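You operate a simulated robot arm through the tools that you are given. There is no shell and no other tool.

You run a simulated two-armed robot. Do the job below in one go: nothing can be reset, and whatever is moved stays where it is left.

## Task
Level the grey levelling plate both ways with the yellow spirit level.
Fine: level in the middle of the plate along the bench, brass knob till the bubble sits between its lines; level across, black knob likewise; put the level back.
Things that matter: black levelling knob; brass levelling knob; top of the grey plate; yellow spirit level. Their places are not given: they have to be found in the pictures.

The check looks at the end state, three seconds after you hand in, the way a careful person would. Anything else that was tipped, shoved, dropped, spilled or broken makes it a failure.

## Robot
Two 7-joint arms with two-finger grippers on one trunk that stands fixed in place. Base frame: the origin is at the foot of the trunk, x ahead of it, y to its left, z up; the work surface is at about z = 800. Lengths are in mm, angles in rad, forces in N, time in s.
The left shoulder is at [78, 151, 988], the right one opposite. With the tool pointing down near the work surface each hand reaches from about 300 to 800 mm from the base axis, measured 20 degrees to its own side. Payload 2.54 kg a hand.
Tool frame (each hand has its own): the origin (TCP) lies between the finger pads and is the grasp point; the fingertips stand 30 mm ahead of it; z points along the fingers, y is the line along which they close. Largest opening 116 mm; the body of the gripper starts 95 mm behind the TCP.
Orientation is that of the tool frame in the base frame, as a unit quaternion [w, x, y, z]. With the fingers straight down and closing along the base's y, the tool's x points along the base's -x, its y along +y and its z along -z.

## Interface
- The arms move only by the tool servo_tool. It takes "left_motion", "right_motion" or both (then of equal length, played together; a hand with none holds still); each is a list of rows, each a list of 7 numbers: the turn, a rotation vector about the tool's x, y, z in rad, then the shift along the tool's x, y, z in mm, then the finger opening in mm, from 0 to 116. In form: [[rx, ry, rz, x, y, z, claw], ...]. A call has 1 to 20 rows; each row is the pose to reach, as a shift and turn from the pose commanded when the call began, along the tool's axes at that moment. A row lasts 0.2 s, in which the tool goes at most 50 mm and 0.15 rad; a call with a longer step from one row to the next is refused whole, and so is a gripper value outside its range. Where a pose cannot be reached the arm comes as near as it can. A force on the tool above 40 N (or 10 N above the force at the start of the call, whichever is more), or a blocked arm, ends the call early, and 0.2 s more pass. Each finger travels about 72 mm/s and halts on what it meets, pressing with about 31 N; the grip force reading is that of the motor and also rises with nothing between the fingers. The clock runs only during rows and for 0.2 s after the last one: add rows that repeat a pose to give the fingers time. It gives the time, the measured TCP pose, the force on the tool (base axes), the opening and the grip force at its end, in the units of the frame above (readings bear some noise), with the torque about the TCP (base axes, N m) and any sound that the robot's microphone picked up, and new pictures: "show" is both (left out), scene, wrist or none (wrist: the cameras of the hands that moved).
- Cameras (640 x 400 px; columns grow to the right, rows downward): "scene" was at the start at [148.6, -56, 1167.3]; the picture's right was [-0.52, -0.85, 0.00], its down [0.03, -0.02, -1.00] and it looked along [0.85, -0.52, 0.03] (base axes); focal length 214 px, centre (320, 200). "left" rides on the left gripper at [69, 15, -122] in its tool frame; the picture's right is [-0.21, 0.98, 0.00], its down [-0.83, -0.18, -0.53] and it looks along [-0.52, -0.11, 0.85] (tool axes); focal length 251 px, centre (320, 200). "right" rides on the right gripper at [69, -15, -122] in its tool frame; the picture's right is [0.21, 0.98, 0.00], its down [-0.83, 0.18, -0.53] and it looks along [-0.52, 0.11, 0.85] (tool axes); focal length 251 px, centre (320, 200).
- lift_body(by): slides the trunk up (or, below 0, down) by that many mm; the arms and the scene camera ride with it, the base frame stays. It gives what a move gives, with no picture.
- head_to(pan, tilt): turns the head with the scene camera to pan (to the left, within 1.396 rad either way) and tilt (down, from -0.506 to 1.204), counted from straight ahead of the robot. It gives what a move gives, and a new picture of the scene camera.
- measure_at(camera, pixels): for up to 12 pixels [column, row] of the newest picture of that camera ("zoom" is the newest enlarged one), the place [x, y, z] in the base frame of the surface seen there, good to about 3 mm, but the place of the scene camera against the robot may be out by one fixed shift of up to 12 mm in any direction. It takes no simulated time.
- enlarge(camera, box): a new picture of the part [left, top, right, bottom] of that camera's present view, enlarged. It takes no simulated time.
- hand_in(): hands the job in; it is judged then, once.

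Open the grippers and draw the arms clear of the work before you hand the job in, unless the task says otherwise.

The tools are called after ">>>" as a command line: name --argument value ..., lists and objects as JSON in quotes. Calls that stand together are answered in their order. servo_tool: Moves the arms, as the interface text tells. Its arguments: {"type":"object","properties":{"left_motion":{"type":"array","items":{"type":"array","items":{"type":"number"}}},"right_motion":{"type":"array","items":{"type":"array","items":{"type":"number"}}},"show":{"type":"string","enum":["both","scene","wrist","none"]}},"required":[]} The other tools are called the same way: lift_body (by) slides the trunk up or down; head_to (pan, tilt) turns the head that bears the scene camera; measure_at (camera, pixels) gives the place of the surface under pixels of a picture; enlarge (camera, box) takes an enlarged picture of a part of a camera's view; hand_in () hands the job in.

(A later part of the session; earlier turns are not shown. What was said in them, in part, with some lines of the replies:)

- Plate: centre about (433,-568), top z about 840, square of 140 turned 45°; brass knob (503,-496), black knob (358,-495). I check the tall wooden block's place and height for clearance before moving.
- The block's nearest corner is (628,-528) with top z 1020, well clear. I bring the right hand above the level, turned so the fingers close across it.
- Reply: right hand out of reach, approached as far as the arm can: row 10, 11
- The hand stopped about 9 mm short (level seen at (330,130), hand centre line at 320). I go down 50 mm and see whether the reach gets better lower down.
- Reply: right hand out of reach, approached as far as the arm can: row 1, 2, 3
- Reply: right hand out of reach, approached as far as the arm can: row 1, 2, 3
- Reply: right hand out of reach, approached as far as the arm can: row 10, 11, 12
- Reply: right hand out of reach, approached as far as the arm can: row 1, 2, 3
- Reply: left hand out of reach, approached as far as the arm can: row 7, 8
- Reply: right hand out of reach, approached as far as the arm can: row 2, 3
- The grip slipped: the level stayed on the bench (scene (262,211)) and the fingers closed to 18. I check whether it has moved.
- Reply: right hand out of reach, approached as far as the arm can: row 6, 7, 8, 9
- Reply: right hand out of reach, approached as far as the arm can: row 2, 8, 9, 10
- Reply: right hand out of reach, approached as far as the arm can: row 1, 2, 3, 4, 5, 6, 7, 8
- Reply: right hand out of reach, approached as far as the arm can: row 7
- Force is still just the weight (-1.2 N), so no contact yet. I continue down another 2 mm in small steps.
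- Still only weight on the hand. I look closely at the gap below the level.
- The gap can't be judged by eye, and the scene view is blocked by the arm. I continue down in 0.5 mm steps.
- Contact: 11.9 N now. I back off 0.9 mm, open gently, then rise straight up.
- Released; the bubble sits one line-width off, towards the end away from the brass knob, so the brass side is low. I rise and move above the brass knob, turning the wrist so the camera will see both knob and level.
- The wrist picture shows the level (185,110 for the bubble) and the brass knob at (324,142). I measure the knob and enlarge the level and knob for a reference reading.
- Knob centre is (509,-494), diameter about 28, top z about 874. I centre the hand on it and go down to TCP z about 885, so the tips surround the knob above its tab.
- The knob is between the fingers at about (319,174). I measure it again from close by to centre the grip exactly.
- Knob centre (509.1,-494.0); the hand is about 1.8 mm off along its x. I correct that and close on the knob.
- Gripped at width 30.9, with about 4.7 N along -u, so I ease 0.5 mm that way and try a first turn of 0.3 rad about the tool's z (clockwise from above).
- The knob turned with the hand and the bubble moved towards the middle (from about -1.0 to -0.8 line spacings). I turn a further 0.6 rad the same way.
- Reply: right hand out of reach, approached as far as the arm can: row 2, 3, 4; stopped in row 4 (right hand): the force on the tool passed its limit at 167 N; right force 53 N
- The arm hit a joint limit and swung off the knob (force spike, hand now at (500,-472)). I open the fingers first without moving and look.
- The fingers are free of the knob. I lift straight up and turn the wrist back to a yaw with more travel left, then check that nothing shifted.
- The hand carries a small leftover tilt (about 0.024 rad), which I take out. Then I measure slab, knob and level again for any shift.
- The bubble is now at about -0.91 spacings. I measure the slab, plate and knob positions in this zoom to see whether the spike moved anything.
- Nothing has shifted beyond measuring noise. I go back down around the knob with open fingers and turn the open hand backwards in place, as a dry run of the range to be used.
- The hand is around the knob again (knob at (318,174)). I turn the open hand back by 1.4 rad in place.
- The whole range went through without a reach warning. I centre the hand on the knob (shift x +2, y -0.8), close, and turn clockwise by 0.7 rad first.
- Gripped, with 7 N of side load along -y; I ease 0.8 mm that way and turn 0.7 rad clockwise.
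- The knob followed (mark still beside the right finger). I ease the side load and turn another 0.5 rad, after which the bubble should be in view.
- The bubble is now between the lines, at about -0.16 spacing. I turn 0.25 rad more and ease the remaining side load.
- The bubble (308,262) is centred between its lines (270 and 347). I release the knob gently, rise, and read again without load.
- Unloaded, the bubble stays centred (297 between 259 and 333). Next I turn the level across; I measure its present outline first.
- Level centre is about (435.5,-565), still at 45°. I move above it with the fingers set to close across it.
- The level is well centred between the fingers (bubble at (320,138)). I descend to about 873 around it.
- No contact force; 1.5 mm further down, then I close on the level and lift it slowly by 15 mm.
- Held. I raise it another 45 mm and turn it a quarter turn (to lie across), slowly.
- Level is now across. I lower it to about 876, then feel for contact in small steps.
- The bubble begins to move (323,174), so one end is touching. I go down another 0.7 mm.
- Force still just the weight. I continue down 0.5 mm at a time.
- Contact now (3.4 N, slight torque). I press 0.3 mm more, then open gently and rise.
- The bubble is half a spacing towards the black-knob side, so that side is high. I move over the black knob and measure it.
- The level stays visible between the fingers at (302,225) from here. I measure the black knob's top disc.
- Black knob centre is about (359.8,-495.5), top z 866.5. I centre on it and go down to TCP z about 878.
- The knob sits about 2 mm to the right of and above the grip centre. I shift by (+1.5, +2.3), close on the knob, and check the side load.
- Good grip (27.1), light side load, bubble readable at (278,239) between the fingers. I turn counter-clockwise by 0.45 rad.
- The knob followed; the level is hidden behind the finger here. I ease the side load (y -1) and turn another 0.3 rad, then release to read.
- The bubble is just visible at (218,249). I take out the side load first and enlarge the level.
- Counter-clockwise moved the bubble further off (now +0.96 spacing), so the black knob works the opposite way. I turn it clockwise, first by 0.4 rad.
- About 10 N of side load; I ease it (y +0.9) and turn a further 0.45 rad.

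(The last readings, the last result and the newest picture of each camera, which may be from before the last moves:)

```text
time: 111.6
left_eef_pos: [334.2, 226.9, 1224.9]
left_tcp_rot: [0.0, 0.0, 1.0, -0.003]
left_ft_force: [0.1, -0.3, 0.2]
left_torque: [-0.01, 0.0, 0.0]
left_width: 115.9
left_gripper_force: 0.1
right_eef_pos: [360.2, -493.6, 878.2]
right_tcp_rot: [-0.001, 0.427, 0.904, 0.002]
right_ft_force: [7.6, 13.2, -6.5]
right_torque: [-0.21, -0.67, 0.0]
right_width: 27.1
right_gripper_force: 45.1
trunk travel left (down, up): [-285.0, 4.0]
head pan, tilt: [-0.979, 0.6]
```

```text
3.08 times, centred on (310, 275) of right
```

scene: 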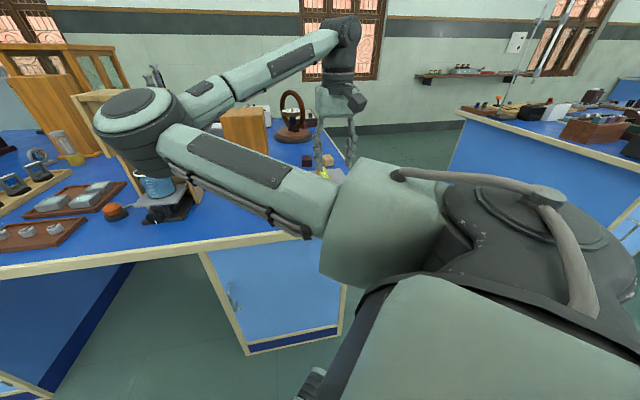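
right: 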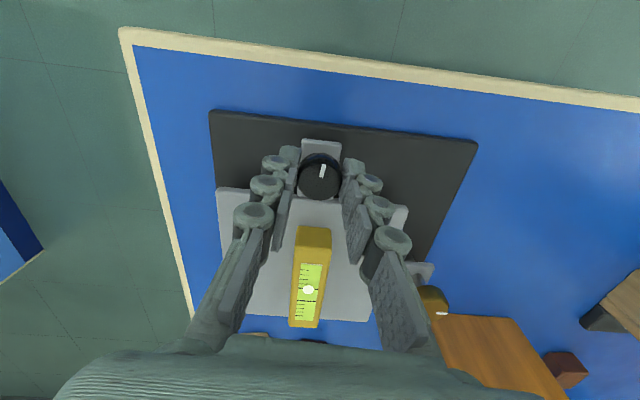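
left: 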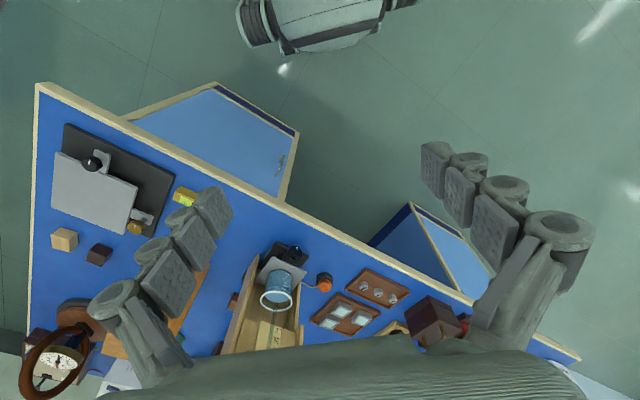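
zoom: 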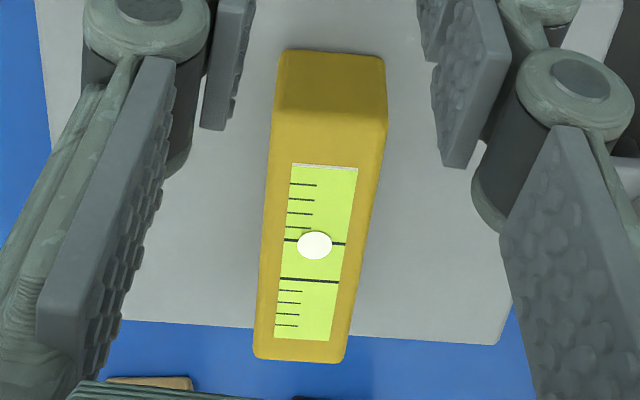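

Bubble now at +0.42 spacing, about 0.7 rad still to go, and the yaw is near its limit. I open, turn the open hand back 0.75 rad in place and look.

>>> servo_tool --right_motion '[[0, 0, 0, 0.2, 0.7, 0, 26], [0, 0, 0, 0.5, 1.4, 0, 30], [0, 0, 0, 0.5, 1.4, 0, 40], [0, 0, 0, 0.5, 1.4, 0, 54], [0, 0, -0.1, 0.5, 1.4, 0, 54], [0, 0, -0.24, 0.5, 1.4, 0, 54], [0, 0, -0.38, 0.5, 1.4, 0, 54], [0, 0, -0.52, 0.5, 1.4, 0, 54], [0, 0, -0.66, 0.5, 1.4, 0, 54], [0, 0, -0.75, 0.5, 1.4, 0, 54], [0, 0, -0.75, 0.5, 1.4, 0, 54]]' --show "wrist"

>>> enlarge --camera "right" --box '[270, 130, 370, 220]'

```text
time: 114.0
left_eef_pos: [333.3, 226.5, 1226.0]
left_tcp_rot: [0.001, 0.0, 1.0, -0.001]
left_ft_force: [-0.8, 1.4, 0.3]
left_torque: [-0.03, 0.01, -0.01]
left_width: 116.0
left_gripper_force: 0.0
right_eef_pos: [360.1, -492.6, 877.5]
right_tcp_rot: [0.0, 0.065, 0.998, 0.001]
right_ft_force: [-0.2, -0.2, -0.5]
right_torque: [0.01, 0.01, -0.03]
right_width: 54.1
right_gripper_force: 0.1
trunk travel left (down, up): [-285.0, 4.0]
head pan, tilt: [-0.979, 0.6]
```

right: 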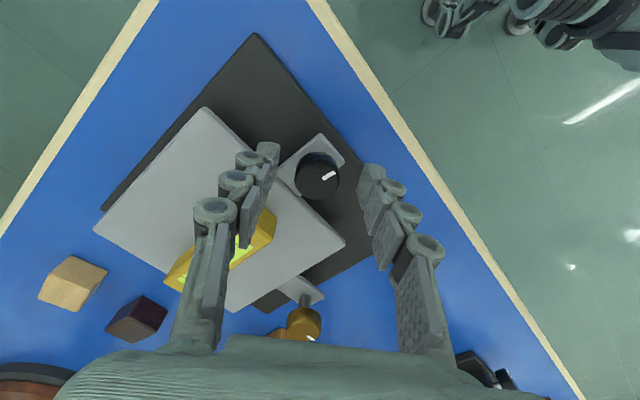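

```text
4.44 times, centred on (320, 175) of right
```

zoom: 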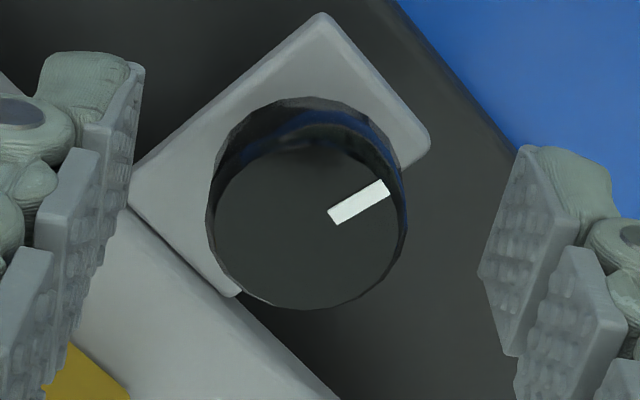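

The knob centre is at (317,180), so about 1.6 mm towards -y. I correct, close, and turn clockwise 0.35 rad.

>>> servo_tool --right_motion '[[0, 0, 0, 0, -0.8, 0, 50], [0, 0, 0, 0, -1.6, 0, 42], [0, 0, 0, 0, -1.6, 0, 34], [0, 0, 0, 0, -1.6, 0, 20], [0, 0, 0, 0, -1.6, 0, 20], [0, 0, 0, 0, -1.6, 0, 20]]' --show "none"

```text
time: 115.4
left_eef_pos: [332.3, 226.5, 1225.5]
left_tcp_rot: [0.0, -0.001, 1.0, -0.003]
left_ft_force: [0.2, 0.6, 0.1]
left_torque: [0.06, -0.01, 0.02]
left_width: 116.1
left_gripper_force: 0.1
right_eef_pos: [358.7, -494.3, 878.8]
right_tcp_rot: [0.0, 0.065, 0.998, 0.001]
right_ft_force: [-0.2, -2.0, -0.3]
right_torque: [-0.07, 0.1, -0.04]
right_width: 26.9
right_gripper_force: 45.5
trunk travel left (down, up): [-285.0, 4.0]
head pan, tilt: [-0.979, 0.6]
```

The grip is good with only 2 N side load. I turn clockwise 0.35 rad.

>>> servo_tool --right_motion '[[0, 0, 0.05, 0, -0.1, 0, 20], [0, 0, 0.15, 0, 0, 0, 20], [0, 0, 0.25, 0, 0.2, 0, 20], [0, 0, 0.35, 0, 0.4, 0, 20], [0, 0, 0.35, 0, 0.5, 0, 20]]' --show "none"

```text
time: 116.6
left_eef_pos: [332.5, 226.7, 1225.1]
left_tcp_rot: [0.001, -0.002, 1.0, -0.002]
left_ft_force: [-0.2, 1.1, 0.1]
left_torque: [0.01, 0.0, 0.01]
left_width: 115.7
left_gripper_force: 0.0
right_eef_pos: [359.7, -493.7, 878.4]
right_tcp_rot: [0.0, 0.239, 0.971, 0.001]
right_ft_force: [-1.5, 0.5, -2.9]
right_torque: [-0.19, -0.42, -0.01]
right_width: 27.1
right_gripper_force: 45.3
trunk travel left (down, up): [-285.0, 4.0]
head pan, tilt: [-0.979, 0.6]
```

Low side load. I turn another 0.3 rad clockwise and read the bubble.

>>> servo_tool --right_motion '[[0, 0, 0.08, 0, 0.1, 0, 20], [0, 0, 0.16, 0, 0.3, 0, 20], [0, 0, 0.24, 0, 0.5, 0, 20], [0, 0, 0.3, 0, 0.6, 0, 20], [0, 0, 0.3, 0, 0.6, 0, 20]]' --show "wrist"

>>> enlarge --camera "right" --box '[240, 210, 360, 340]'

```text
time: 117.8
left_eef_pos: [333.1, 226.6, 1226.1]
left_tcp_rot: [0.0, -0.001, 1.0, -0.002]
left_ft_force: [-1.1, 0.3, 0.6]
left_torque: [0.01, 0.0, -0.02]
left_width: 115.9
left_gripper_force: 0.1
right_eef_pos: [359.6, -492.7, 876.7]
right_tcp_rot: [0.0, 0.381, 0.925, 0.0]
right_ft_force: [0.6, 0.5, -3.3]
right_torque: [-0.09, -0.14, -0.02]
right_width: 27.1
right_gripper_force: 44.8
trunk travel left (down, up): [-285.0, 4.0]
head pan, tilt: [-0.979, 0.6]
```

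right: 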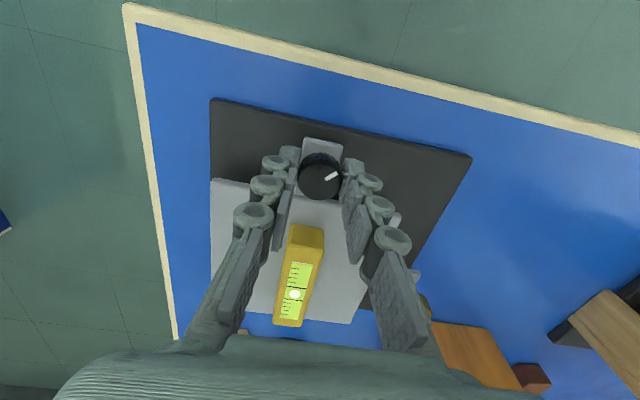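

```text
3.08 times, centred on (300, 275) of right
```

zoom: 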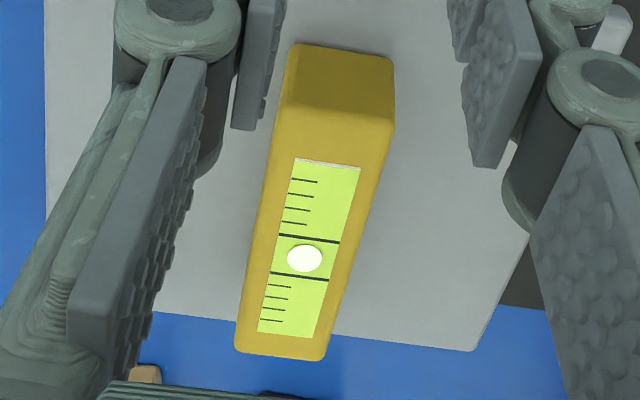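

The bubble (305,258) sits midway between the lines (239 and 276). I release the black knob, rise, and read without load.

>>> servo_tool --right_motion '[[0, 0, 0, 0, 0, 0, 26], [0, 0, 0, 0, 0, 0, 30], [0, 0, 0, 0, 0, 0, 40], [0, 0, 0, 0, 0, 0, 54], [0, 0, 0, 0, 0, 0, 54], [0, 0, 0, 0, 0, -25, 54], [0, 0, 0, 0, 0, -55, 54], [0, 0, 0, -20, 0, -83, 60], [0, 0, 0, -45, 0, -83, 60], [0, 0, 0, -70, 0, -83, 60], [0, 0, 0, -92, 1, -83, 60], [0, 0, 0, -105, 2, -83, 60], [0, 0, 0, -105, 2, -83, 60]]' --show "wrist"

>>> enlarge --camera "right" --box '[270, 60, 370, 200]'

```text
time: 120.6
left_eef_pos: [332.9, 226.9, 1226.2]
left_tcp_rot: [0.001, -0.001, 1.0, -0.002]
left_ft_force: [-0.2, 0.2, -0.4]
left_torque: [0.01, 0.01, 0.01]
left_width: 116.2
left_gripper_force: 0.1
right_eef_pos: [435.5, -566.0, 961.4]
right_tcp_rot: [-0.001, 0.381, 0.925, 0.002]
right_ft_force: [0.0, 0.0, -0.4]
right_torque: [-0.03, 0.03, -0.01]
right_width: 59.9
right_gripper_force: 0.0
trunk travel left (down, up): [-285.0, 4.0]
head pan, tilt: [-0.979, 0.6]
```

right: 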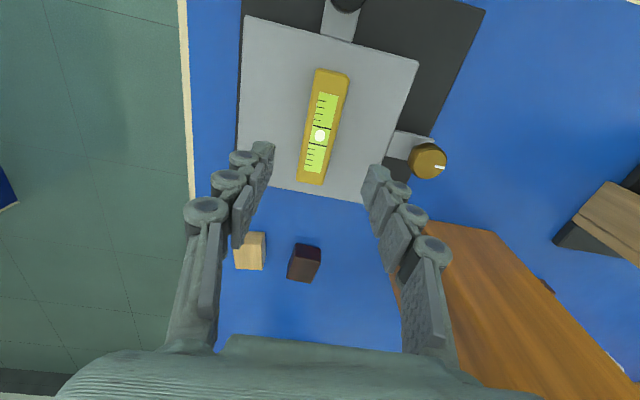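

```text
2.86 times, centred on (320, 130) of right
```

zoom: 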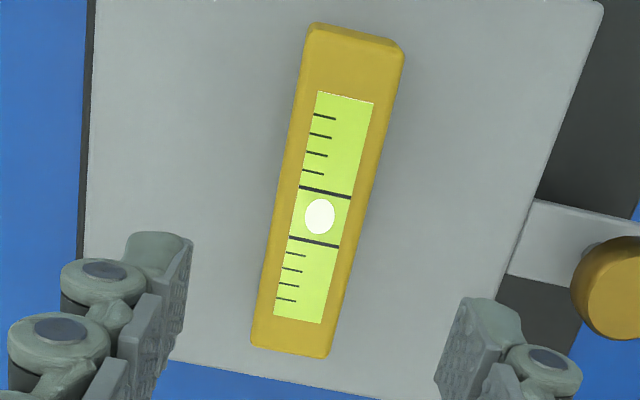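

Unloaded and centred (216 between 191 and 241). Now I pick the level up again to lay it along the bench and recheck that direction.

>>> servo_tool --right_motion '[[0, 0, 0, 0, 0, 20, 56], [0, 0, 0, 0, 0, 42, 50], [0, 0, 0, 0, 0, 62, 46], [0, 0, 0, 0, 0, 77, 46], [0, 0, 0, 0, 0, 85, 46], [0, 0, 0, 0, 0, 88.5, 46], [0, 0, 0, 0, 0, 88.5, 46]]' --show "wrist"

```text
time: 122.2
left_eef_pos: [332.9, 227.1, 1225.4]
left_tcp_rot: [0.0, -0.001, 1.0, -0.002]
left_ft_force: [-0.2, 0.2, 0.9]
left_torque: [0.02, -0.01, 0.0]
left_width: 116.0
left_gripper_force: 0.0
right_eef_pos: [434.6, -565.2, 872.6]
right_tcp_rot: [0.0, 0.38, 0.925, 0.001]
right_ft_force: [0.0, -0.2, 0.2]
right_torque: [0.03, 0.02, 0.02]
right_width: 45.9
right_gripper_force: 0.1
trunk travel left (down, up): [-285.0, 4.0]
head pan, tilt: [-0.979, 0.6]
```

right: 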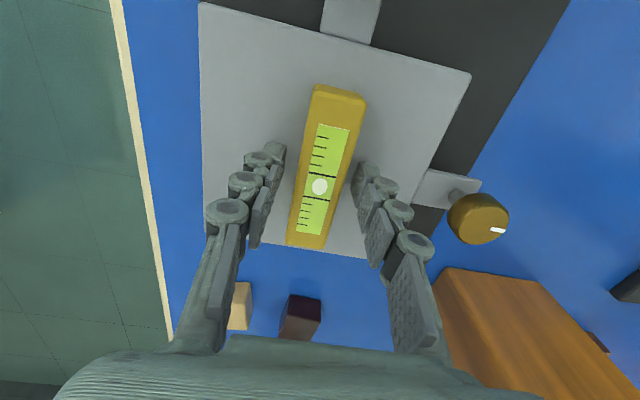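

The level is centred between the fingers with no contact force. I close, lift slowly, and raise it to turn.

>>> servo_tool --right_motion '[[0, 0, 0, 0, 0, 0.7, 40], [0, 0, 0, 0, 0, 0.7, 30], [0, 0, 0, 0, 0, 0.7, 5], [0, 0, 0, 0, 0, 0.7, 5], [0, 0, 0, 0, 0, 0.7, 5], [0, 0, 0, 0, 0, 0, 5], [0, 0, 0, 0, 0, -2, 5], [0, 0, 0, 0, 0, -5, 5], [0, 0, 0, 0, 0, -9, 5], [0, 0, 0, 0, 0, -14, 5], [0, 0, 0, 0, 0, -22, 5], [0, 0, 0, 0, 0, -32, 5], [0, 0, 0, 0, 0, -43, 5], [0, 0, 0, 0, 0, -53, 5], [0, 0, 0, 0, 0, -58, 5], [0, 0, 0, 0, 0, -58, 5]]' --show "wrist"

```text
time: 125.6
left_eef_pos: [333.7, 227.3, 1224.7]
left_tcp_rot: [0.0, -0.002, 1.0, -0.002]
left_ft_force: [-0.8, 1.1, -0.5]
left_torque: [0.0, -0.01, 0.03]
left_width: 116.1
left_gripper_force: 0.0
right_eef_pos: [435.1, -566.3, 931.3]
right_tcp_rot: [0.0, 0.38, 0.925, 0.001]
right_ft_force: [-0.2, 0.4, -1.3]
right_torque: [-0.05, 0.02, 0.04]
right_width: 27.1
right_gripper_force: 30.3
trunk travel left (down, up): [-285.0, 4.0]
head pan, tilt: [-0.979, 0.6]
```

right: 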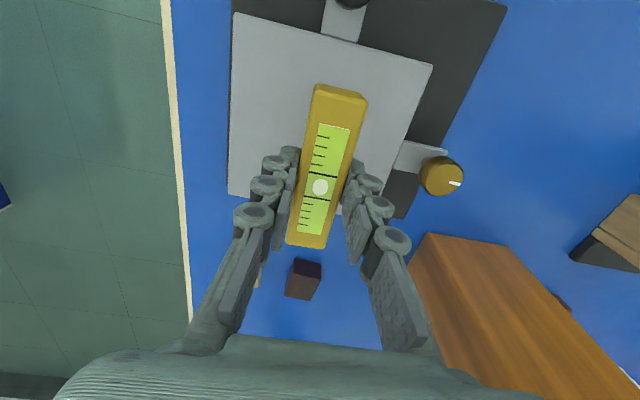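

Held. I turn it back a quarter turn so that it lies along the bench again.

>>> servo_tool --right_motion '[[0, 0, -0.05, 0, 0, 0, 5], [0, 0, -0.15, 0, 0, 0, 5], [0, 0, -0.27, 0, 0, 0, 5], [0, 0, -0.39, 0, 0, 0, 5], [0, 0, -0.51, 0, 0, 0, 5], [0, 0, -0.63, 0, 0, 0, 5], [0, 0, -0.75, 0, 0, 0, 5], [0, 0, -0.87, 0, 0, 0, 5], [0, 0, -0.99, 0, 0, 0, 5], [0, 0, -1.11, 0, 0, 0, 5], [0, 0, -1.23, 0, 0, 0, 5], [0, 0, -1.35, 0, 0, 0, 5], [0, 0, -1.46, 0, 0, 0, 5], [0, 0, -1.54, 0, 0, 0, 5], [0, 0, -1.567, 0, 0, 0, 5], [0, 0, -1.567, 0, 0, 20, 5], [0, 0, -1.567, 0, 0, 40, 5], [0, 0, -1.567, 0, 0, 53, 5], [0, 0, -1.567, 0, 0, 56, 5], [0, 0, -1.567, 0, 0, 56, 5]]' --show "wrist"

```text
time: 129.8
left_eef_pos: [332.8, 227.6, 1226.1]
left_tcp_rot: [0.001, -0.001, 1.0, -0.002]
left_ft_force: [0.1, 0.2, -0.5]
left_torque: [-0.01, 0.02, 0.0]
left_width: 115.9
left_gripper_force: 0.1
right_eef_pos: [435.5, -566.9, 873.9]
right_tcp_rot: [0.0, -0.383, 0.924, 0.001]
right_ft_force: [0.3, 0.0, -0.2]
right_torque: [0.01, 0.02, 0.01]
right_width: 27.3
right_gripper_force: 30.9
trunk travel left (down, up): [-285.0, 4.0]
head pan, tilt: [-0.979, 0.6]
```

right: 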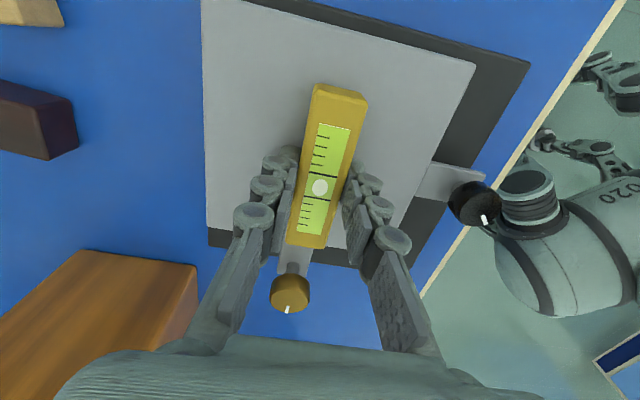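

At 873.9, close to touchdown. I descend in small steps watching the force.

>>> servo_tool --right_motion '[[0, 0, 0, 0, 0, 0.5, 5], [0, 0, 0, 0, 0, 1.0, 5], [0, 0, 0, 0, 0, 1.0, 5]]' --show "none"

>>> servo_tool --right_motion '[[0, 0, 0, 0, 0, 0.4, 5], [0, 0, 0, 0, 0, 0.7, 5], [0, 0, 0, 0, 0, 0.7, 5]]' --show "none"

```text
time: 130.6
left_eef_pos: [333.0, 226.7, 1225.8]
left_tcp_rot: [0.001, -0.001, 1.0, -0.002]
left_ft_force: [-0.5, 0.4, -0.4]
left_torque: [-0.01, 0.0, -0.02]
left_width: 116.1
left_gripper_force: 0.0
right_eef_pos: [435.2, -565.6, 872.8]
right_tcp_rot: [0.0, -0.383, 0.924, 0.001]
right_ft_force: [0.6, -0.7, -0.7]
right_torque: [0.02, 0.0, 0.0]
right_width: 27.0
right_gripper_force: 31.3
trunk travel left (down, up): [-285.0, 4.0]
head pan, tilt: [-0.979, 0.6]
```

```text
time: 131.4
left_eef_pos: [332.8, 226.4, 1226.2]
left_tcp_rot: [0.001, -0.001, 1.0, -0.002]
left_ft_force: [-0.4, 0.1, -0.1]
left_torque: [0.01, -0.02, -0.01]
left_width: 115.8
left_gripper_force: 0.2
right_eef_pos: [435.7, -566.2, 872.1]
right_tcp_rot: [0.001, -0.384, 0.923, 0.002]
right_ft_force: [-0.8, 0.3, -0.9]
right_torque: [0.02, 0.0, 0.03]
right_width: 27.0
right_gripper_force: 31.2
trunk travel left (down, up): [-285.0, 4.0]
head pan, tilt: [-0.979, 0.6]
```

No contact yet (-0.9 N). I go on down in small steps.

>>> servo_tool --right_motion '[[0, 0, 0, 0, 0, 0.3, 5], [0, 0, 0, 0, 0, 0.6, 5], [0, 0, 0, 0, 0, 0.6, 5]]' --show "none"

>>> servo_tool --right_motion '[[0, 0, 0, 0, 0, 0.3, 5], [0, 0, 0, 0, 0, 0.5, 5], [0, 0, 0, 0, 0, 0.5, 5]]' --show "none"

```text
time: 132.2
left_eef_pos: [332.5, 226.5, 1226.3]
left_tcp_rot: [0.001, 0.0, 1.0, -0.001]
left_ft_force: [-0.4, -1.3, 0.5]
left_torque: [0.03, 0.02, -0.01]
left_width: 116.1
left_gripper_force: 0.1
right_eef_pos: [436.3, -565.8, 872.9]
right_tcp_rot: [0.001, -0.383, 0.924, 0.002]
right_ft_force: [0.1, 0.3, -1.6]
right_torque: [-0.02, -0.02, 0.0]
right_width: 27.1
right_gripper_force: 31.4
trunk travel left (down, up): [-285.0, 4.0]
head pan, tilt: [-0.979, 0.6]
```

```text
time: 133.0
left_eef_pos: [333.3, 227.9, 1225.5]
left_tcp_rot: [0.001, -0.001, 1.0, -0.002]
left_ft_force: [0.2, 0.5, 0.4]
left_torque: [0.01, 0.04, -0.02]
left_width: 116.0
left_gripper_force: 0.1
right_eef_pos: [435.6, -565.0, 871.6]
right_tcp_rot: [0.001, -0.383, 0.924, 0.002]
right_ft_force: [-0.5, -0.3, 0.1]
right_torque: [-0.02, 0.08, -0.02]
right_width: 27.3
right_gripper_force: 31.1
trunk travel left (down, up): [-285.0, 4.0]
head pan, tilt: [-0.979, 0.6]
```

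Force has risen to about 0 N with a small torque, so touchdown is beginning. Another half millimetre.

>>> servo_tool --right_motion '[[0, 0, 0, 0, 0, 0.3, 5], [0, 0, 0, 0, 0, 0.5, 5], [0, 0, 0, 0, 0, 0.5, 5]]' --show "none"

```text
time: 133.8
left_eef_pos: [332.1, 227.6, 1223.6]
left_tcp_rot: [0.001, -0.001, 1.0, -0.002]
left_ft_force: [0.1, -0.6, -0.1]
left_torque: [0.01, 0.0, -0.01]
left_width: 115.9
left_gripper_force: 0.1
right_eef_pos: [435.7, -566.7, 871.5]
right_tcp_rot: [0.001, -0.382, 0.924, 0.001]
right_ft_force: [0.0, -1.9, 3.6]
right_torque: [-0.21, 0.14, 0.04]
right_width: 27.3
right_gripper_force: 31.3
trunk travel left (down, up): [-285.0, 4.0]
head pan, tilt: [-0.979, 0.6]
```

Contact (3.6 N). I open gently and rise straight up for a clear reading.

>>> servo_tool --right_motion '[[0, 0, 0, 0, 0, 0.2, 5], [0, 0, 0, 0, 0, 0.2, 26], [0, 0, 0, 0, 0, 0.2, 27], [0, 0, 0, 0, 0, 0.2, 28], [0, 0, 0, 0, 0, 0.2, 30], [0, 0, 0, 0, 0, 0, 34], [0, 0, 0, 0, 0, 0, 42], [0, 0, 0, 0, 0, 0, 52], [0, 0, 0, 0, 0, -15, 52], [0, 0, 0, 0, 0, -40, 56], [0, 0, 0, 0, 0, -70, 60], [0, 0, 0, 0, 0, -90, 60], [0, 0, 0, 0, 0, -90, 60]]' --show "wrist"

>>> enlarge --camera "right" --box '[285, 90, 355, 180]'

```text
time: 136.6
left_eef_pos: [333.5, 226.9, 1226.9]
left_tcp_rot: [0.0, -0.001, 1.0, -0.002]
left_ft_force: [0.8, 1.2, 0.3]
left_torque: [-0.02, -0.03, 0.0]
left_width: 116.0
left_gripper_force: 0.1
right_eef_pos: [436.3, -566.5, 960.7]
right_tcp_rot: [0.001, -0.382, 0.924, 0.001]
right_ft_force: [0.1, 0.6, 0.4]
right_torque: [0.01, -0.03, 0.01]
right_width: 60.0
right_gripper_force: 0.1
trunk travel left (down, up): [-285.0, 4.0]
head pan, tilt: [-0.979, 0.6]
```

right: 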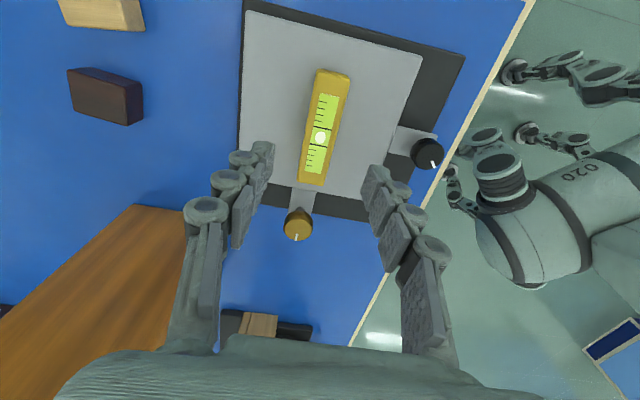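

```text
4.44 times, centred on (320, 135) of right
```

zoom: 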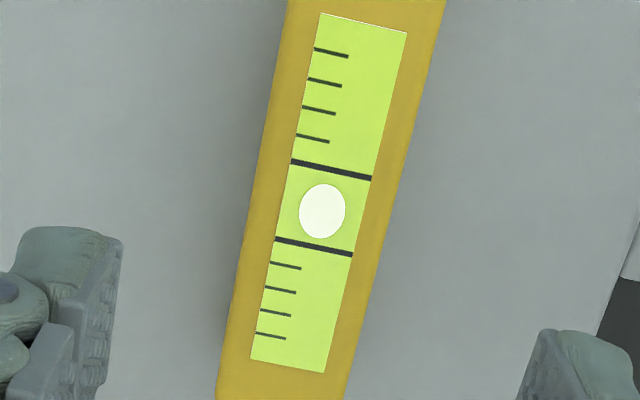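

The bubble (322,211) is centred between the lines (169 and 247, allowing for perspective), so both ways are level. Now I pick up the level to put it back: first down around it.

>>> servo_tool --right_motion '[[0, 0, 0, 0, 0, 20, 56], [0, 0, 0, 0, 0, 42, 50], [0, 0, 0, 0, 0, 62, 46], [0, 0, 0, 0, 0, 77, 46], [0, 0, 0, 0, 0, 85, 46], [0, 0, 0, 0, 0, 88.5, 46], [0, 0, 0, 0, 0, 88.5, 46]]' --show "wrist"

```text
time: 138.2
left_eef_pos: [332.9, 227.5, 1227.0]
left_tcp_rot: [0.001, -0.001, 1.0, -0.001]
left_ft_force: [0.6, 0.2, -0.1]
left_torque: [0.01, 0.02, -0.03]
left_width: 116.0
left_gripper_force: 0.0
right_eef_pos: [436.7, -567.3, 872.9]
right_tcp_rot: [0.0, -0.383, 0.924, 0.001]
right_ft_force: [0.7, -0.3, -0.1]
right_torque: [-0.03, 0.04, 0.0]
right_width: 46.2
right_gripper_force: 0.1
trunk travel left (down, up): [-285.0, 4.0]
head pan, tilt: [-0.979, 0.6]
```

right: 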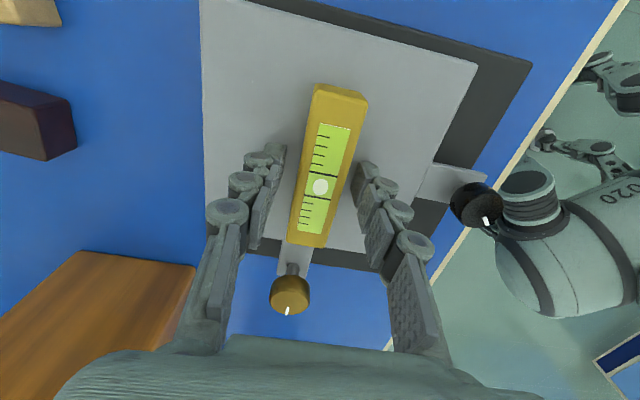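

Bubble still centred at (320,187), the level is between the fingers. I close and lift slowly.

>>> servo_tool --right_motion '[[0, 0, 0, 0, 0, 0.8, 40], [0, 0, 0, 0, 0, 0.8, 30], [0, 0, 0, 0, 0, 0.8, 5], [0, 0, 0, 0, 0, 0.8, 5], [0, 0, 0, 0, 0, 0.8, 5], [0, 0, 0, 0, 0, 0, 5], [0, 0, 0, 0, 0, -2, 5], [0, 0, 0, 0, 0, -5, 5], [0, 0, 0, 0, 0, -9, 5], [0, 0, 0, 0, 0, -14, 5], [0, 0, 0, 0, 0, -22, 5], [0, 0, 0, 0, 0, -32, 5], [0, 0, 0, 0, 0, -43, 5], [0, 0, 0, 0, 0, -56, 5], [0, 0, 0, 0, 0, -70, 5], [0, 0, 0, 0, 0, -80, 5], [0, 0, 0, 0, 0, -84, 5]]' --show "wrist"

```text
time: 141.8
left_eef_pos: [332.3, 226.7, 1226.7]
left_tcp_rot: [0.002, -0.002, 1.0, -0.002]
left_ft_force: [0.2, 0.3, 0.3]
left_torque: [0.01, -0.02, 0.0]
left_width: 115.9
left_gripper_force: 0.0
right_eef_pos: [435.3, -566.3, 956.7]
right_tcp_rot: [0.0, -0.383, 0.924, 0.001]
right_ft_force: [0.5, -0.1, -1.7]
right_torque: [0.0, 0.01, -0.02]
right_width: 26.9
right_gripper_force: 31.0
trunk travel left (down, up): [-285.0, 4.0]
head pan, tilt: [-0.979, 0.6]
```

right: 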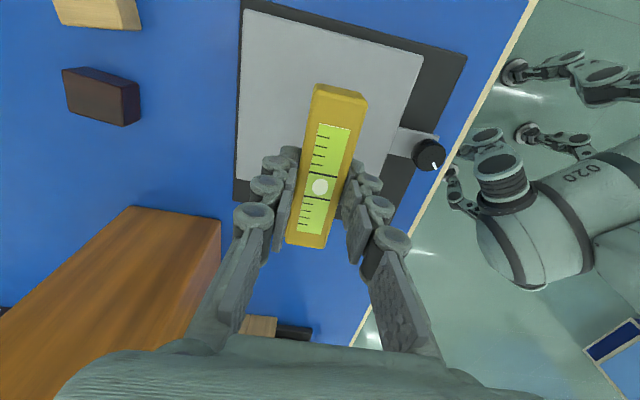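

Held firmly (27 wide, 31 N). I raise it to about z 1170 in smooth steps, keeping the elbow up for the return route.

>>> servo_tool --right_motion '[[0, 0, 0, 0, 0, -4, 5], [0, 0, 0, 0, 0, -12, 5], [0, 0, 0, 0, 0, -24, 5], [0, 0, 0, 0, 0, -38, 5], [0, 0, 0, 0, 0, -53, 5], [0, 0, 0, 0, 0, -69, 5], [0, 0, 0, 0, 0, -85, 5], [0, 0, 0, 0, 0, -101, 5], [0, 0, 0, 0, 0, -117, 5], [0, 0, 0, 0, 0, -133, 5], [0, 0, 0, 0, 0, -149, 5], [0, 0, 0, 0, 0, -165, 5], [0, 0, 0, 0, 0, -181, 5], [0, 0, 0, 0, 0, -195, 5], [0, 0, 0, 0, 0, -206, 5], [0, 0, 0, 0, 0, -213, 5], [0, 0, 0, 0, 0, -216, 5], [0, 0, 0, 0, 0, -216, 5]]' --show "both"

```text
time: 145.6
left_eef_pos: [333.9, 227.1, 1227.3]
left_tcp_rot: [0.001, 0.0, 1.0, -0.002]
left_ft_force: [-0.3, 0.4, -0.2]
left_torque: [0.01, -0.01, 0.0]
left_width: 116.2
left_gripper_force: 0.1
right_eef_pos: [435.3, -567.0, 1172.5]
right_tcp_rot: [0.0, -0.383, 0.924, 0.001]
right_ft_force: [0.0, -0.7, -0.9]
right_torque: [0.01, -0.02, 0.01]
right_width: 27.1
right_gripper_force: 31.4
trunk travel left (down, up): [-285.0, 4.0]
head pan, tilt: [-0.979, 0.6]
```

scene: 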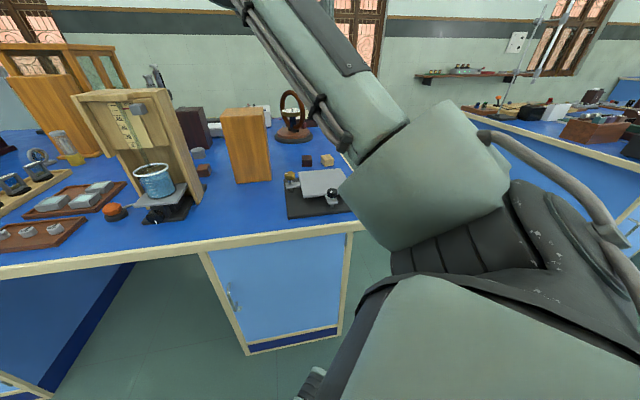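
right: 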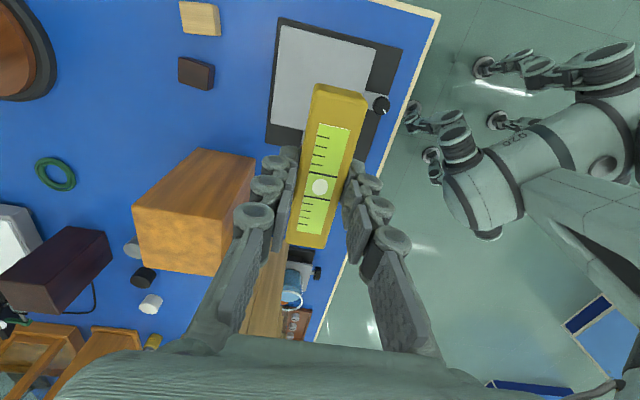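

At z 1172 with the level held. I move sideways to about (495,-312) at this height in small steps.

>>> servo_tool --right_motion '[[0, 0, 0, -4, 2.5, 0, 5], [0, 0, 0, -12, 7.4, 0, 5], [0, 0, 0, -24, 15, 0, 5], [0, 0, 0, -38, 23.6, 0, 5], [0, 0, 0, -53, 33, 0, 5], [0, 0, 0, -68, 42, 0, 5], [0, 0, 0, -83, 51.5, 0, 5], [0, 0, 0, -98, 61, 0, 5], [0, 0, 0, -113, 70, 0, 5], [0, 0, 0, -128, 79.4, 0, 5], [0, 0, 0, -143, 88.8, 0, 5], [0, 0, 0, -158, 98, 0, 5], [0, 0, 0, -173, 107.4, 0, 5], [0, 0, 0, -188, 116.7, 0, 5], [0, 0, 0, -202, 125.4, 0, 5], [0, 0, 0, -213, 132.2, 0, 5], [0, 0, 0, -220, 136.5, 0, 5], [0, 0, 0, -222.5, 138.1, 0, 5], [0, 0, 0, -222.5, 138.1, 0, 5]]' --show "both"

```text
time: 149.6
left_eef_pos: [331.6, 227.6, 1226.0]
left_tcp_rot: [0.0, -0.001, 1.0, -0.003]
left_ft_force: [1.4, -0.5, 0.3]
left_torque: [0.01, -0.01, 0.0]
left_width: 116.3
left_gripper_force: 0.0
right_eef_pos: [494.5, -313.3, 1171.5]
right_tcp_rot: [0.0, -0.381, 0.924, 0.004]
right_ft_force: [-0.8, 0.6, -1.5]
right_torque: [-0.04, 0.01, -0.01]
right_width: 26.9
right_gripper_force: 30.9
right hand out of reach, approached as far as the arm can: row 14
trunk travel left (down, up): [-285.0, 4.0]
head pan, tilt: [-0.979, 0.6]
```

scene: 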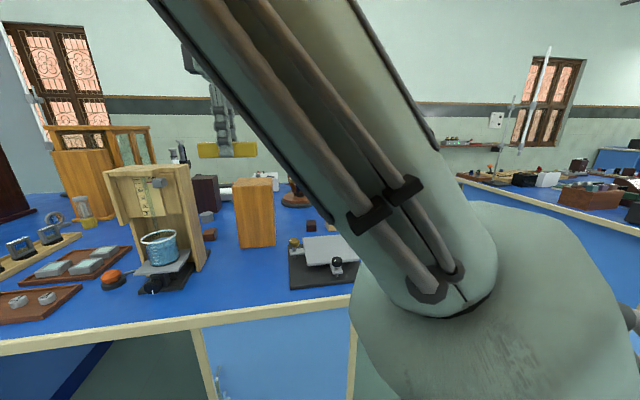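
right: 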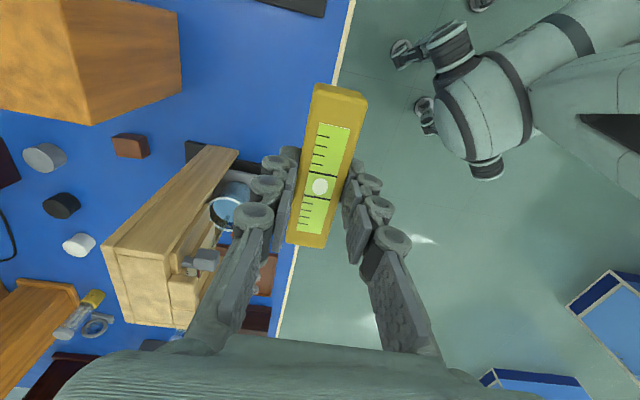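

Held, and the elbow is up. I descend smoothly to about z 936.

>>> servo_tool --right_motion '[[0, 0, 0, 0, 0, 4, 5], [0, 0, 0, 0, 0, 12, 5], [0, 0, 0, 0, 0, 24, 5], [0, 0, 0, 0, 0, 38, 5], [0, 0, 0, 0, 0, 53, 5], [0, 0, 0, 0, 0, 68, 5], [0, 0, 0, 0, 0, 83, 5], [0, 0, 0, 0, 0, 98, 5], [0, 0, 0, 0, 0, 113, 5], [0, 0, 0, 0, 0, 128, 5], [0, 0, 0, 0, 0, 143, 5], [0, 0, 0, 0, 0, 158, 5], [0, 0, 0, 0, 0, 173, 5], [0, 0, 0, 0, 0, 188, 5], [0, 0, 0, 0, 0, 203, 5], [0, 0, 0, 0, 0, 217, 5], [0, 0, 0, 0, 0, 228, 5], [0, 0, 0, 0, 0, 235, 5], [0, 0, 0, 0, 0, 238, 5], [0, 0, 0, 0, 0, 238, 5]]' --show "both"

```text
time: 153.8
left_eef_pos: [332.5, 226.9, 1226.0]
left_tcp_rot: [0.001, -0.001, 1.0, -0.001]
left_ft_force: [-0.2, -0.2, -0.6]
left_torque: [0.0, -0.02, -0.01]
left_width: 115.9
left_gripper_force: 0.1
right_eef_pos: [495.3, -312.2, 935.5]
right_tcp_rot: [0.001, -0.383, 0.924, 0.001]
right_ft_force: [0.3, 0.0, -1.1]
right_torque: [0.02, 0.0, 0.01]
right_width: 26.8
right_gripper_force: 31.3
trunk travel left (down, up): [-285.0, 4.0]
head pan, tilt: [-0.979, 0.6]
```

scene: 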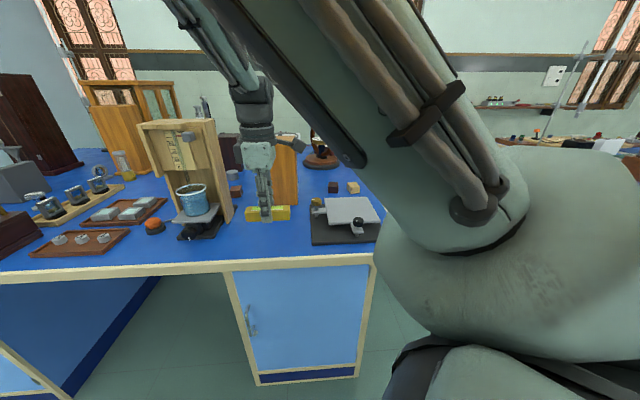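
right: 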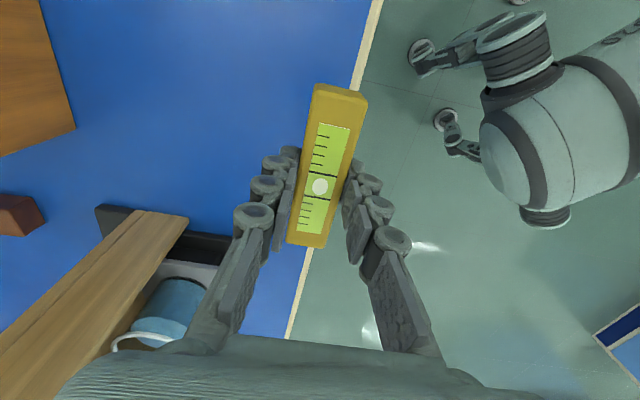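

Held above the bench. I move across to the level's own place, still at this height.

>>> servo_tool --right_motion '[[0, 0, 0, 2, -3, 0, 5], [0, 0, 0, 7, -10, 0, 5], [0, 0, 0, 14, -19.5, 0, 5], [0, 0, 0, 22, -30.5, 0, 5], [0, 0, 0, 29, -40.5, 0, 5], [0, 0, 0, 33.5, -46.7, 0, 5], [0, 0, 0, 34.7, -48.4, 0, 5], [0, 0, 0, 34.7, -48.4, 0, 5]]' --show "both"

```text
time: 155.6
left_eef_pos: [332.4, 227.4, 1226.2]
left_tcp_rot: [0.001, -0.001, 1.0, -0.001]
left_ft_force: [-0.2, 0.4, -0.3]
left_torque: [-0.02, -0.03, -0.02]
left_width: 116.1
left_gripper_force: 0.1
right_eef_pos: [506.1, -369.0, 936.3]
right_tcp_rot: [0.001, -0.383, 0.924, 0.001]
right_ft_force: [0.1, 0.3, -0.9]
right_torque: [-0.01, 0.03, 0.0]
right_width: 26.9
right_gripper_force: 31.3
trunk travel left (down, up): [-285.0, 4.0]
head pan, tilt: [-0.979, 0.6]
```

scene: 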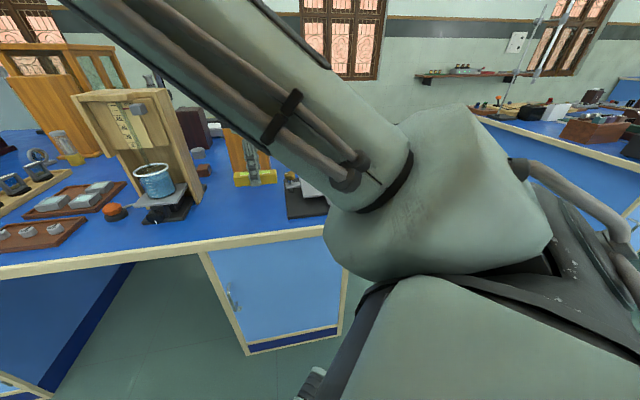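
right: 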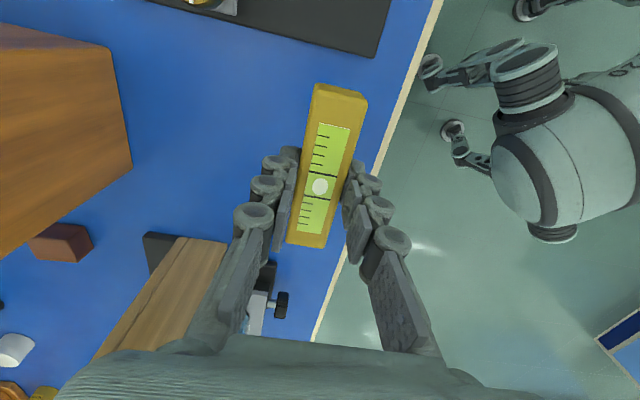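

I trim the position slightly and lower it to about 835, just above the bench.

>>> servo_tool --right_motion '[[0, 0, 0, 1, -0.3, 4, 5], [0, 0, 0, 1.5, -0.5, 12, 5], [0, 0, 0, 1.5, -0.5, 23, 5], [0, 0, 0, 1.5, -0.5, 36, 5], [0, 0, 0, 1.5, -0.5, 50, 5], [0, 0, 0, 1.5, -0.5, 64, 5], [0, 0, 0, 1.5, -0.5, 77, 5], [0, 0, 0, 1.5, -0.5, 88, 5], [0, 0, 0, 1.5, -0.5, 96, 5], [0, 0, 0, 1.5, -0.5, 100.5, 5], [0, 0, 0, 1.5, -0.5, 101.5, 5], [0, 0, 0, 1.5, -0.5, 101.5, 5]]' --show "wrist"

```text
time: 158.2
left_eef_pos: [332.8, 226.9, 1226.1]
left_tcp_rot: [0.001, -0.001, 1.0, -0.002]
left_ft_force: [1.1, 0.8, 0.0]
left_torque: [0.0, 0.02, 0.03]
left_width: 116.0
left_gripper_force: 0.0
right_eef_pos: [503.9, -371.3, 833.5]
right_tcp_rot: [0.001, -0.382, 0.924, 0.001]
right_ft_force: [0.4, 0.6, -0.6]
right_torque: [-0.01, -0.01, 0.01]
right_width: 27.2
right_gripper_force: 30.5
trunk travel left (down, up): [-285.0, 4.0]
head pan, tilt: [-0.979, 0.6]
```

right: 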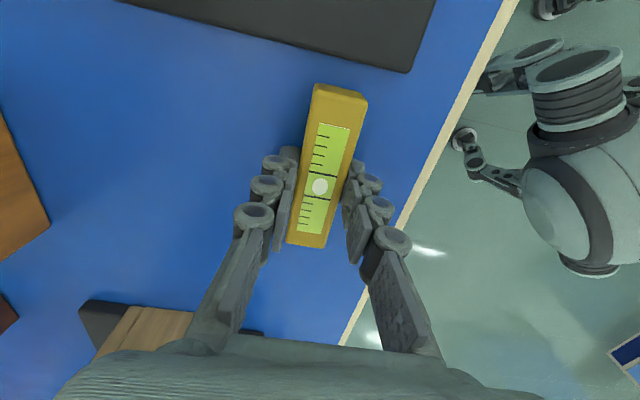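

At (504,-371,833.5). I lower in small steps until the bench takes the weight.

>>> servo_tool --right_motion '[[0, 0, 0, -0.8, 0, 0.5, 5], [0, 0, 0, -0.8, 0, 1.0, 5], [0, 0, 0, -0.8, 0, 1.0, 5]]' --show "none"

>>> servo_tool --right_motion '[[0, 0, 0, 0, 0, 0.4, 5], [0, 0, 0, 0, 0, 0.8, 5], [0, 0, 0, 0, 0, 0.8, 5]]' --show "none"

```text
time: 159.0
left_eef_pos: [333.0, 227.9, 1226.1]
left_tcp_rot: [0.001, -0.002, 1.0, -0.002]
left_ft_force: [0.1, 0.3, -0.3]
left_torque: [-0.02, -0.02, 0.02]
left_width: 115.8
left_gripper_force: 0.1
right_eef_pos: [505.3, -370.3, 832.3]
right_tcp_rot: [0.0, -0.382, 0.924, 0.001]
right_ft_force: [-0.2, 0.0, -1.0]
right_torque: [0.04, -0.01, 0.02]
right_width: 26.9
right_gripper_force: 30.4
trunk travel left (down, up): [-285.0, 4.0]
head pan, tilt: [-0.979, 0.6]
```

```text
time: 159.8
left_eef_pos: [332.6, 228.0, 1225.3]
left_tcp_rot: [0.001, -0.001, 1.0, -0.002]
left_ft_force: [-0.5, -0.1, 0.8]
left_torque: [0.01, 0.01, -0.01]
left_width: 116.1
left_gripper_force: 0.0
right_eef_pos: [503.8, -369.8, 832.3]
right_tcp_rot: [0.001, -0.383, 0.924, 0.001]
right_ft_force: [-0.1, -0.9, 0.7]
right_torque: [-0.1, 0.05, -0.01]
right_width: 26.8
right_gripper_force: 30.9
trunk travel left (down, up): [-285.0, 4.0]
head pan, tilt: [-0.979, 0.6]
```

The force is turning positive (0.7 N), so the level is touching the bench. Another 0.4 mm, then I open gently and rise.

>>> servo_tool --right_motion '[[0, 0, 0, 0, 0, 0.3, 5], [0, 0, 0, 0, 0, 0.5, 5], [0, 0, 0, 0, 0, 0.5, 26], [0, 0, 0, 0, 0, 0.5, 27], [0, 0, 0, 0, 0, 0.5, 28], [0, 0, 0, 0, 0, 0.3, 30], [0, 0, 0, 0, 0, 0, 34], [0, 0, 0, 0, 0, 0, 42], [0, 0, 0, 0, 0, 0, 54], [0, 0, 0, 0, 0, 0, 60], [0, 0, 0, 0, 0, -15, 60], [0, 0, 0, 0, 0, -40, 60], [0, 0, 0, 0, 0, -70, 60], [0, 0, 0, 0, 0, -100, 60], [0, 0, 0, 0, 0, -100, 60]]' --show "both"

>>> enlarge --camera "right" --box '[270, 60, 370, 200]'

```text
time: 163.0
left_eef_pos: [332.5, 227.2, 1226.6]
left_tcp_rot: [0.001, -0.002, 1.0, -0.002]
left_ft_force: [0.2, 0.8, 0.3]
left_torque: [-0.01, -0.01, -0.02]
left_width: 116.1
left_gripper_force: 0.0
right_eef_pos: [504.4, -371.4, 932.5]
right_tcp_rot: [0.0, -0.382, 0.924, 0.001]
right_ft_force: [-0.2, -1.5, 0.5]
right_torque: [0.01, -0.01, 0.0]
right_width: 60.1
right_gripper_force: 0.1
trunk travel left (down, up): [-285.0, 4.0]
head pan, tilt: [-0.979, 0.6]
```

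scene: 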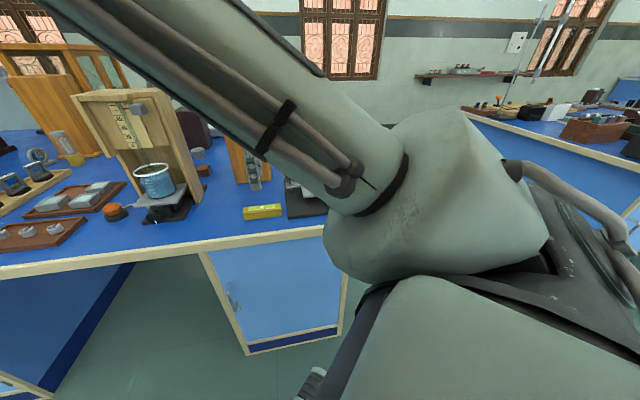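
right: 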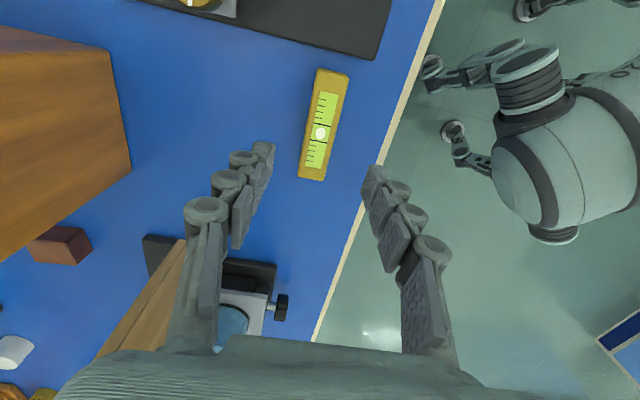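

```text
2.86 times, centred on (320, 130) of right
```

zoom: 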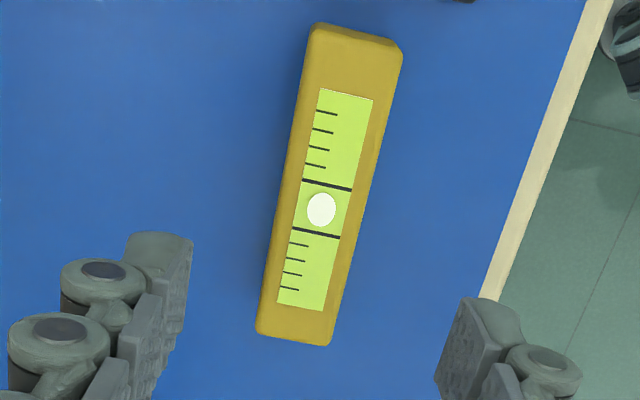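

The level is back in its place with the bubble centred. I raise the right hand and draw it back to its starting place, clear of the work.

>>> servo_tool --right_motion '[[0, 0, 0, 0, 0, -40, 60], [0, 0, 0, 0, 0, -80, 60], [0, 0, 0, 0, 0, -120, 60], [0, 0, 0.07, 20, -3, -150, 70], [0, 0, 0.14, 40, -6, -180, 80], [0, 0, 0.21, 62, -10, -205, 90], [0, 0, 0.28, 84, -13, -225, 100], [0, 0, 0.35, 106, -16.5, -240, 110], [0, 0, 0.42, 128, -20, -240, 116], [0, 0, 0.49, 150, -23, -240, 116], [0, 0, 0.56, 172, -27, -240, 116], [0, 0, 0.63, 194, -30, -240, 116], [0, 0, 0.7, 212, -33, -240, 116], [0, 0, 0.785, 227.7, -35.4, -240, 116], [0, 0, 0.785, 227.7, -35.4, -240, 116]]' --show "both"

```text
time: 166.2
left_eef_pos: [333.0, 227.7, 1226.0]
left_tcp_rot: [0.001, 0.0, 1.0, -0.001]
left_ft_force: [0.7, -1.0, -0.7]
left_torque: [0.01, 0.02, -0.04]
left_width: 115.8
left_gripper_force: 0.0
right_eef_pos: [368.9, -558.1, 1172.3]
right_tcp_rot: [0.0, 0.0, 1.0, 0.001]
right_ft_force: [0.8, 0.3, -0.5]
right_torque: [0.04, 0.0, -0.01]
right_width: 115.9
right_gripper_force: 0.1
trunk travel left (down, up): [-285.0, 4.0]
head pan, tilt: [-0.979, 0.6]
```

scene: 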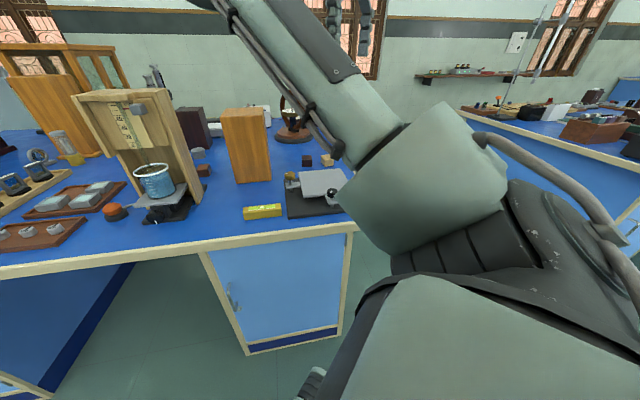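
right: 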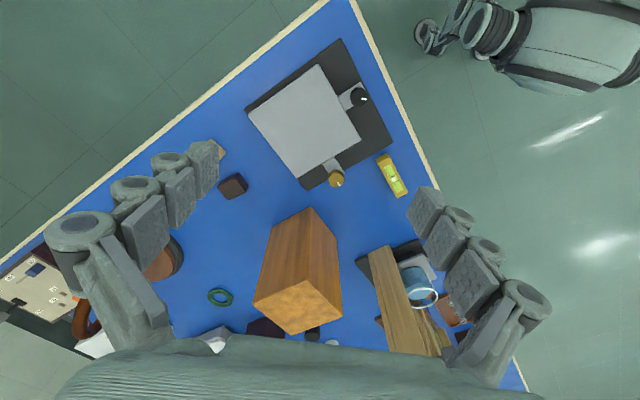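

Everything looks as at the start in the wrist picture: plate at (305,125), level at (391,175). I enlarge and measure the level and slab to confirm their places.

>>> enlarge --camera "right" --box '[230, 30, 430, 210]'

>>> enlarge --camera "scene" --box '[230, 155, 358, 235]'

>>> measure_at --camera "right" --pixels '[[391, 178], [387, 162], [397, 188], [405, 191], [397, 196], [340, 42], [388, 140], [335, 178], [358, 97]]'

```text
2.22 times, centred on (330, 120) of right
```

zoom: 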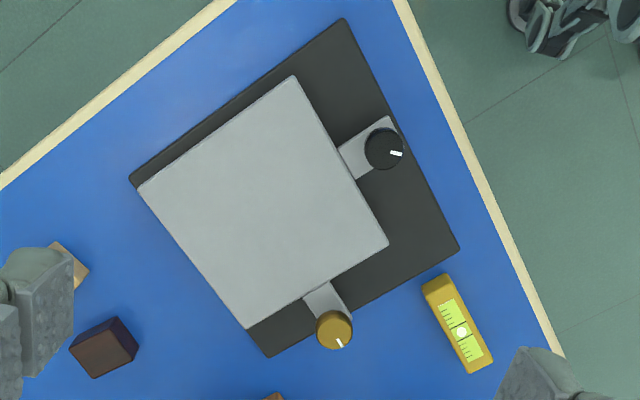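

```text
5.00 times, centred on (294, 195) of scene
```

zoom: 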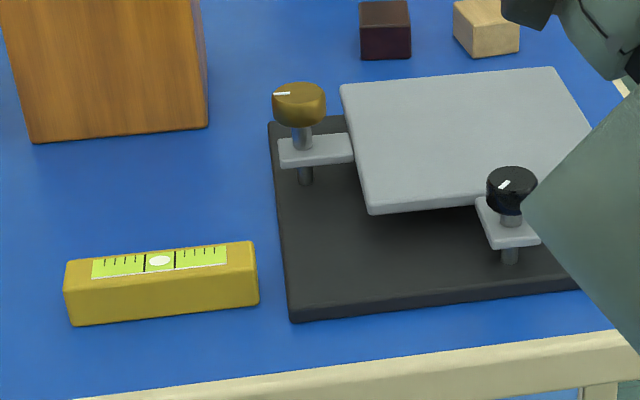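

```text
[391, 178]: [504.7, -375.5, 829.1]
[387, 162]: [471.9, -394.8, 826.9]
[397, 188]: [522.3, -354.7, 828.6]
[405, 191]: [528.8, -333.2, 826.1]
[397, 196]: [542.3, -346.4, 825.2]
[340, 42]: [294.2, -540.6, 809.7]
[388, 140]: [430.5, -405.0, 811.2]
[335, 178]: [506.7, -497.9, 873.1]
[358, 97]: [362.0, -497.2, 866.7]
```

The slab and level are back where they were to within about 1-2 mm, and the bubble is centred on the bench. Both arms are clear with grippers open, so I hand in.

>>> hand_in

```text
The job is handed in.
```

The plate is level both ways by the spirit level, and I've handed the job in. I don't have the check's result.

- **Along the bench (brass knob):** the bubble started about one line-spacing off, with the brass side low. Turning the brass knob clockwise centred it.
- **Across (black knob):** the bubble started about half a spacing off, with the black side high. I first turned the black knob the wrong way, because it works opposite to the brass one, then turned it clockwise until the bubble centred.
- **Recheck along the bench:** after setting the black knob I laid the level along the bench again. The bubble was still centred, within a few hundredths of a spacing.
- **Level returned:** it is back at its starting place and angle to within about 1–2 mm, with the bubble centred on the bench.

Three things went wrong on the way:

- **Slip off the brass knob:** the right arm hit a joint limit and slipped off the knob, with a force spike of 167 N. Measured afterwards, the plate, base and level had not moved beyond measuring noise (a few mm).
- **First grip on the level:** it slipped, but the level stayed in its place on the bench.
- **Contact with the head:** on the high route to the level's spot, the right arm seemed to press against the head. The camera view shifted each time, then came back.

Both grippers are open and both arms are clear. I left the trunk raised by 60 mm and the left arm moved about 275 mm to its left.
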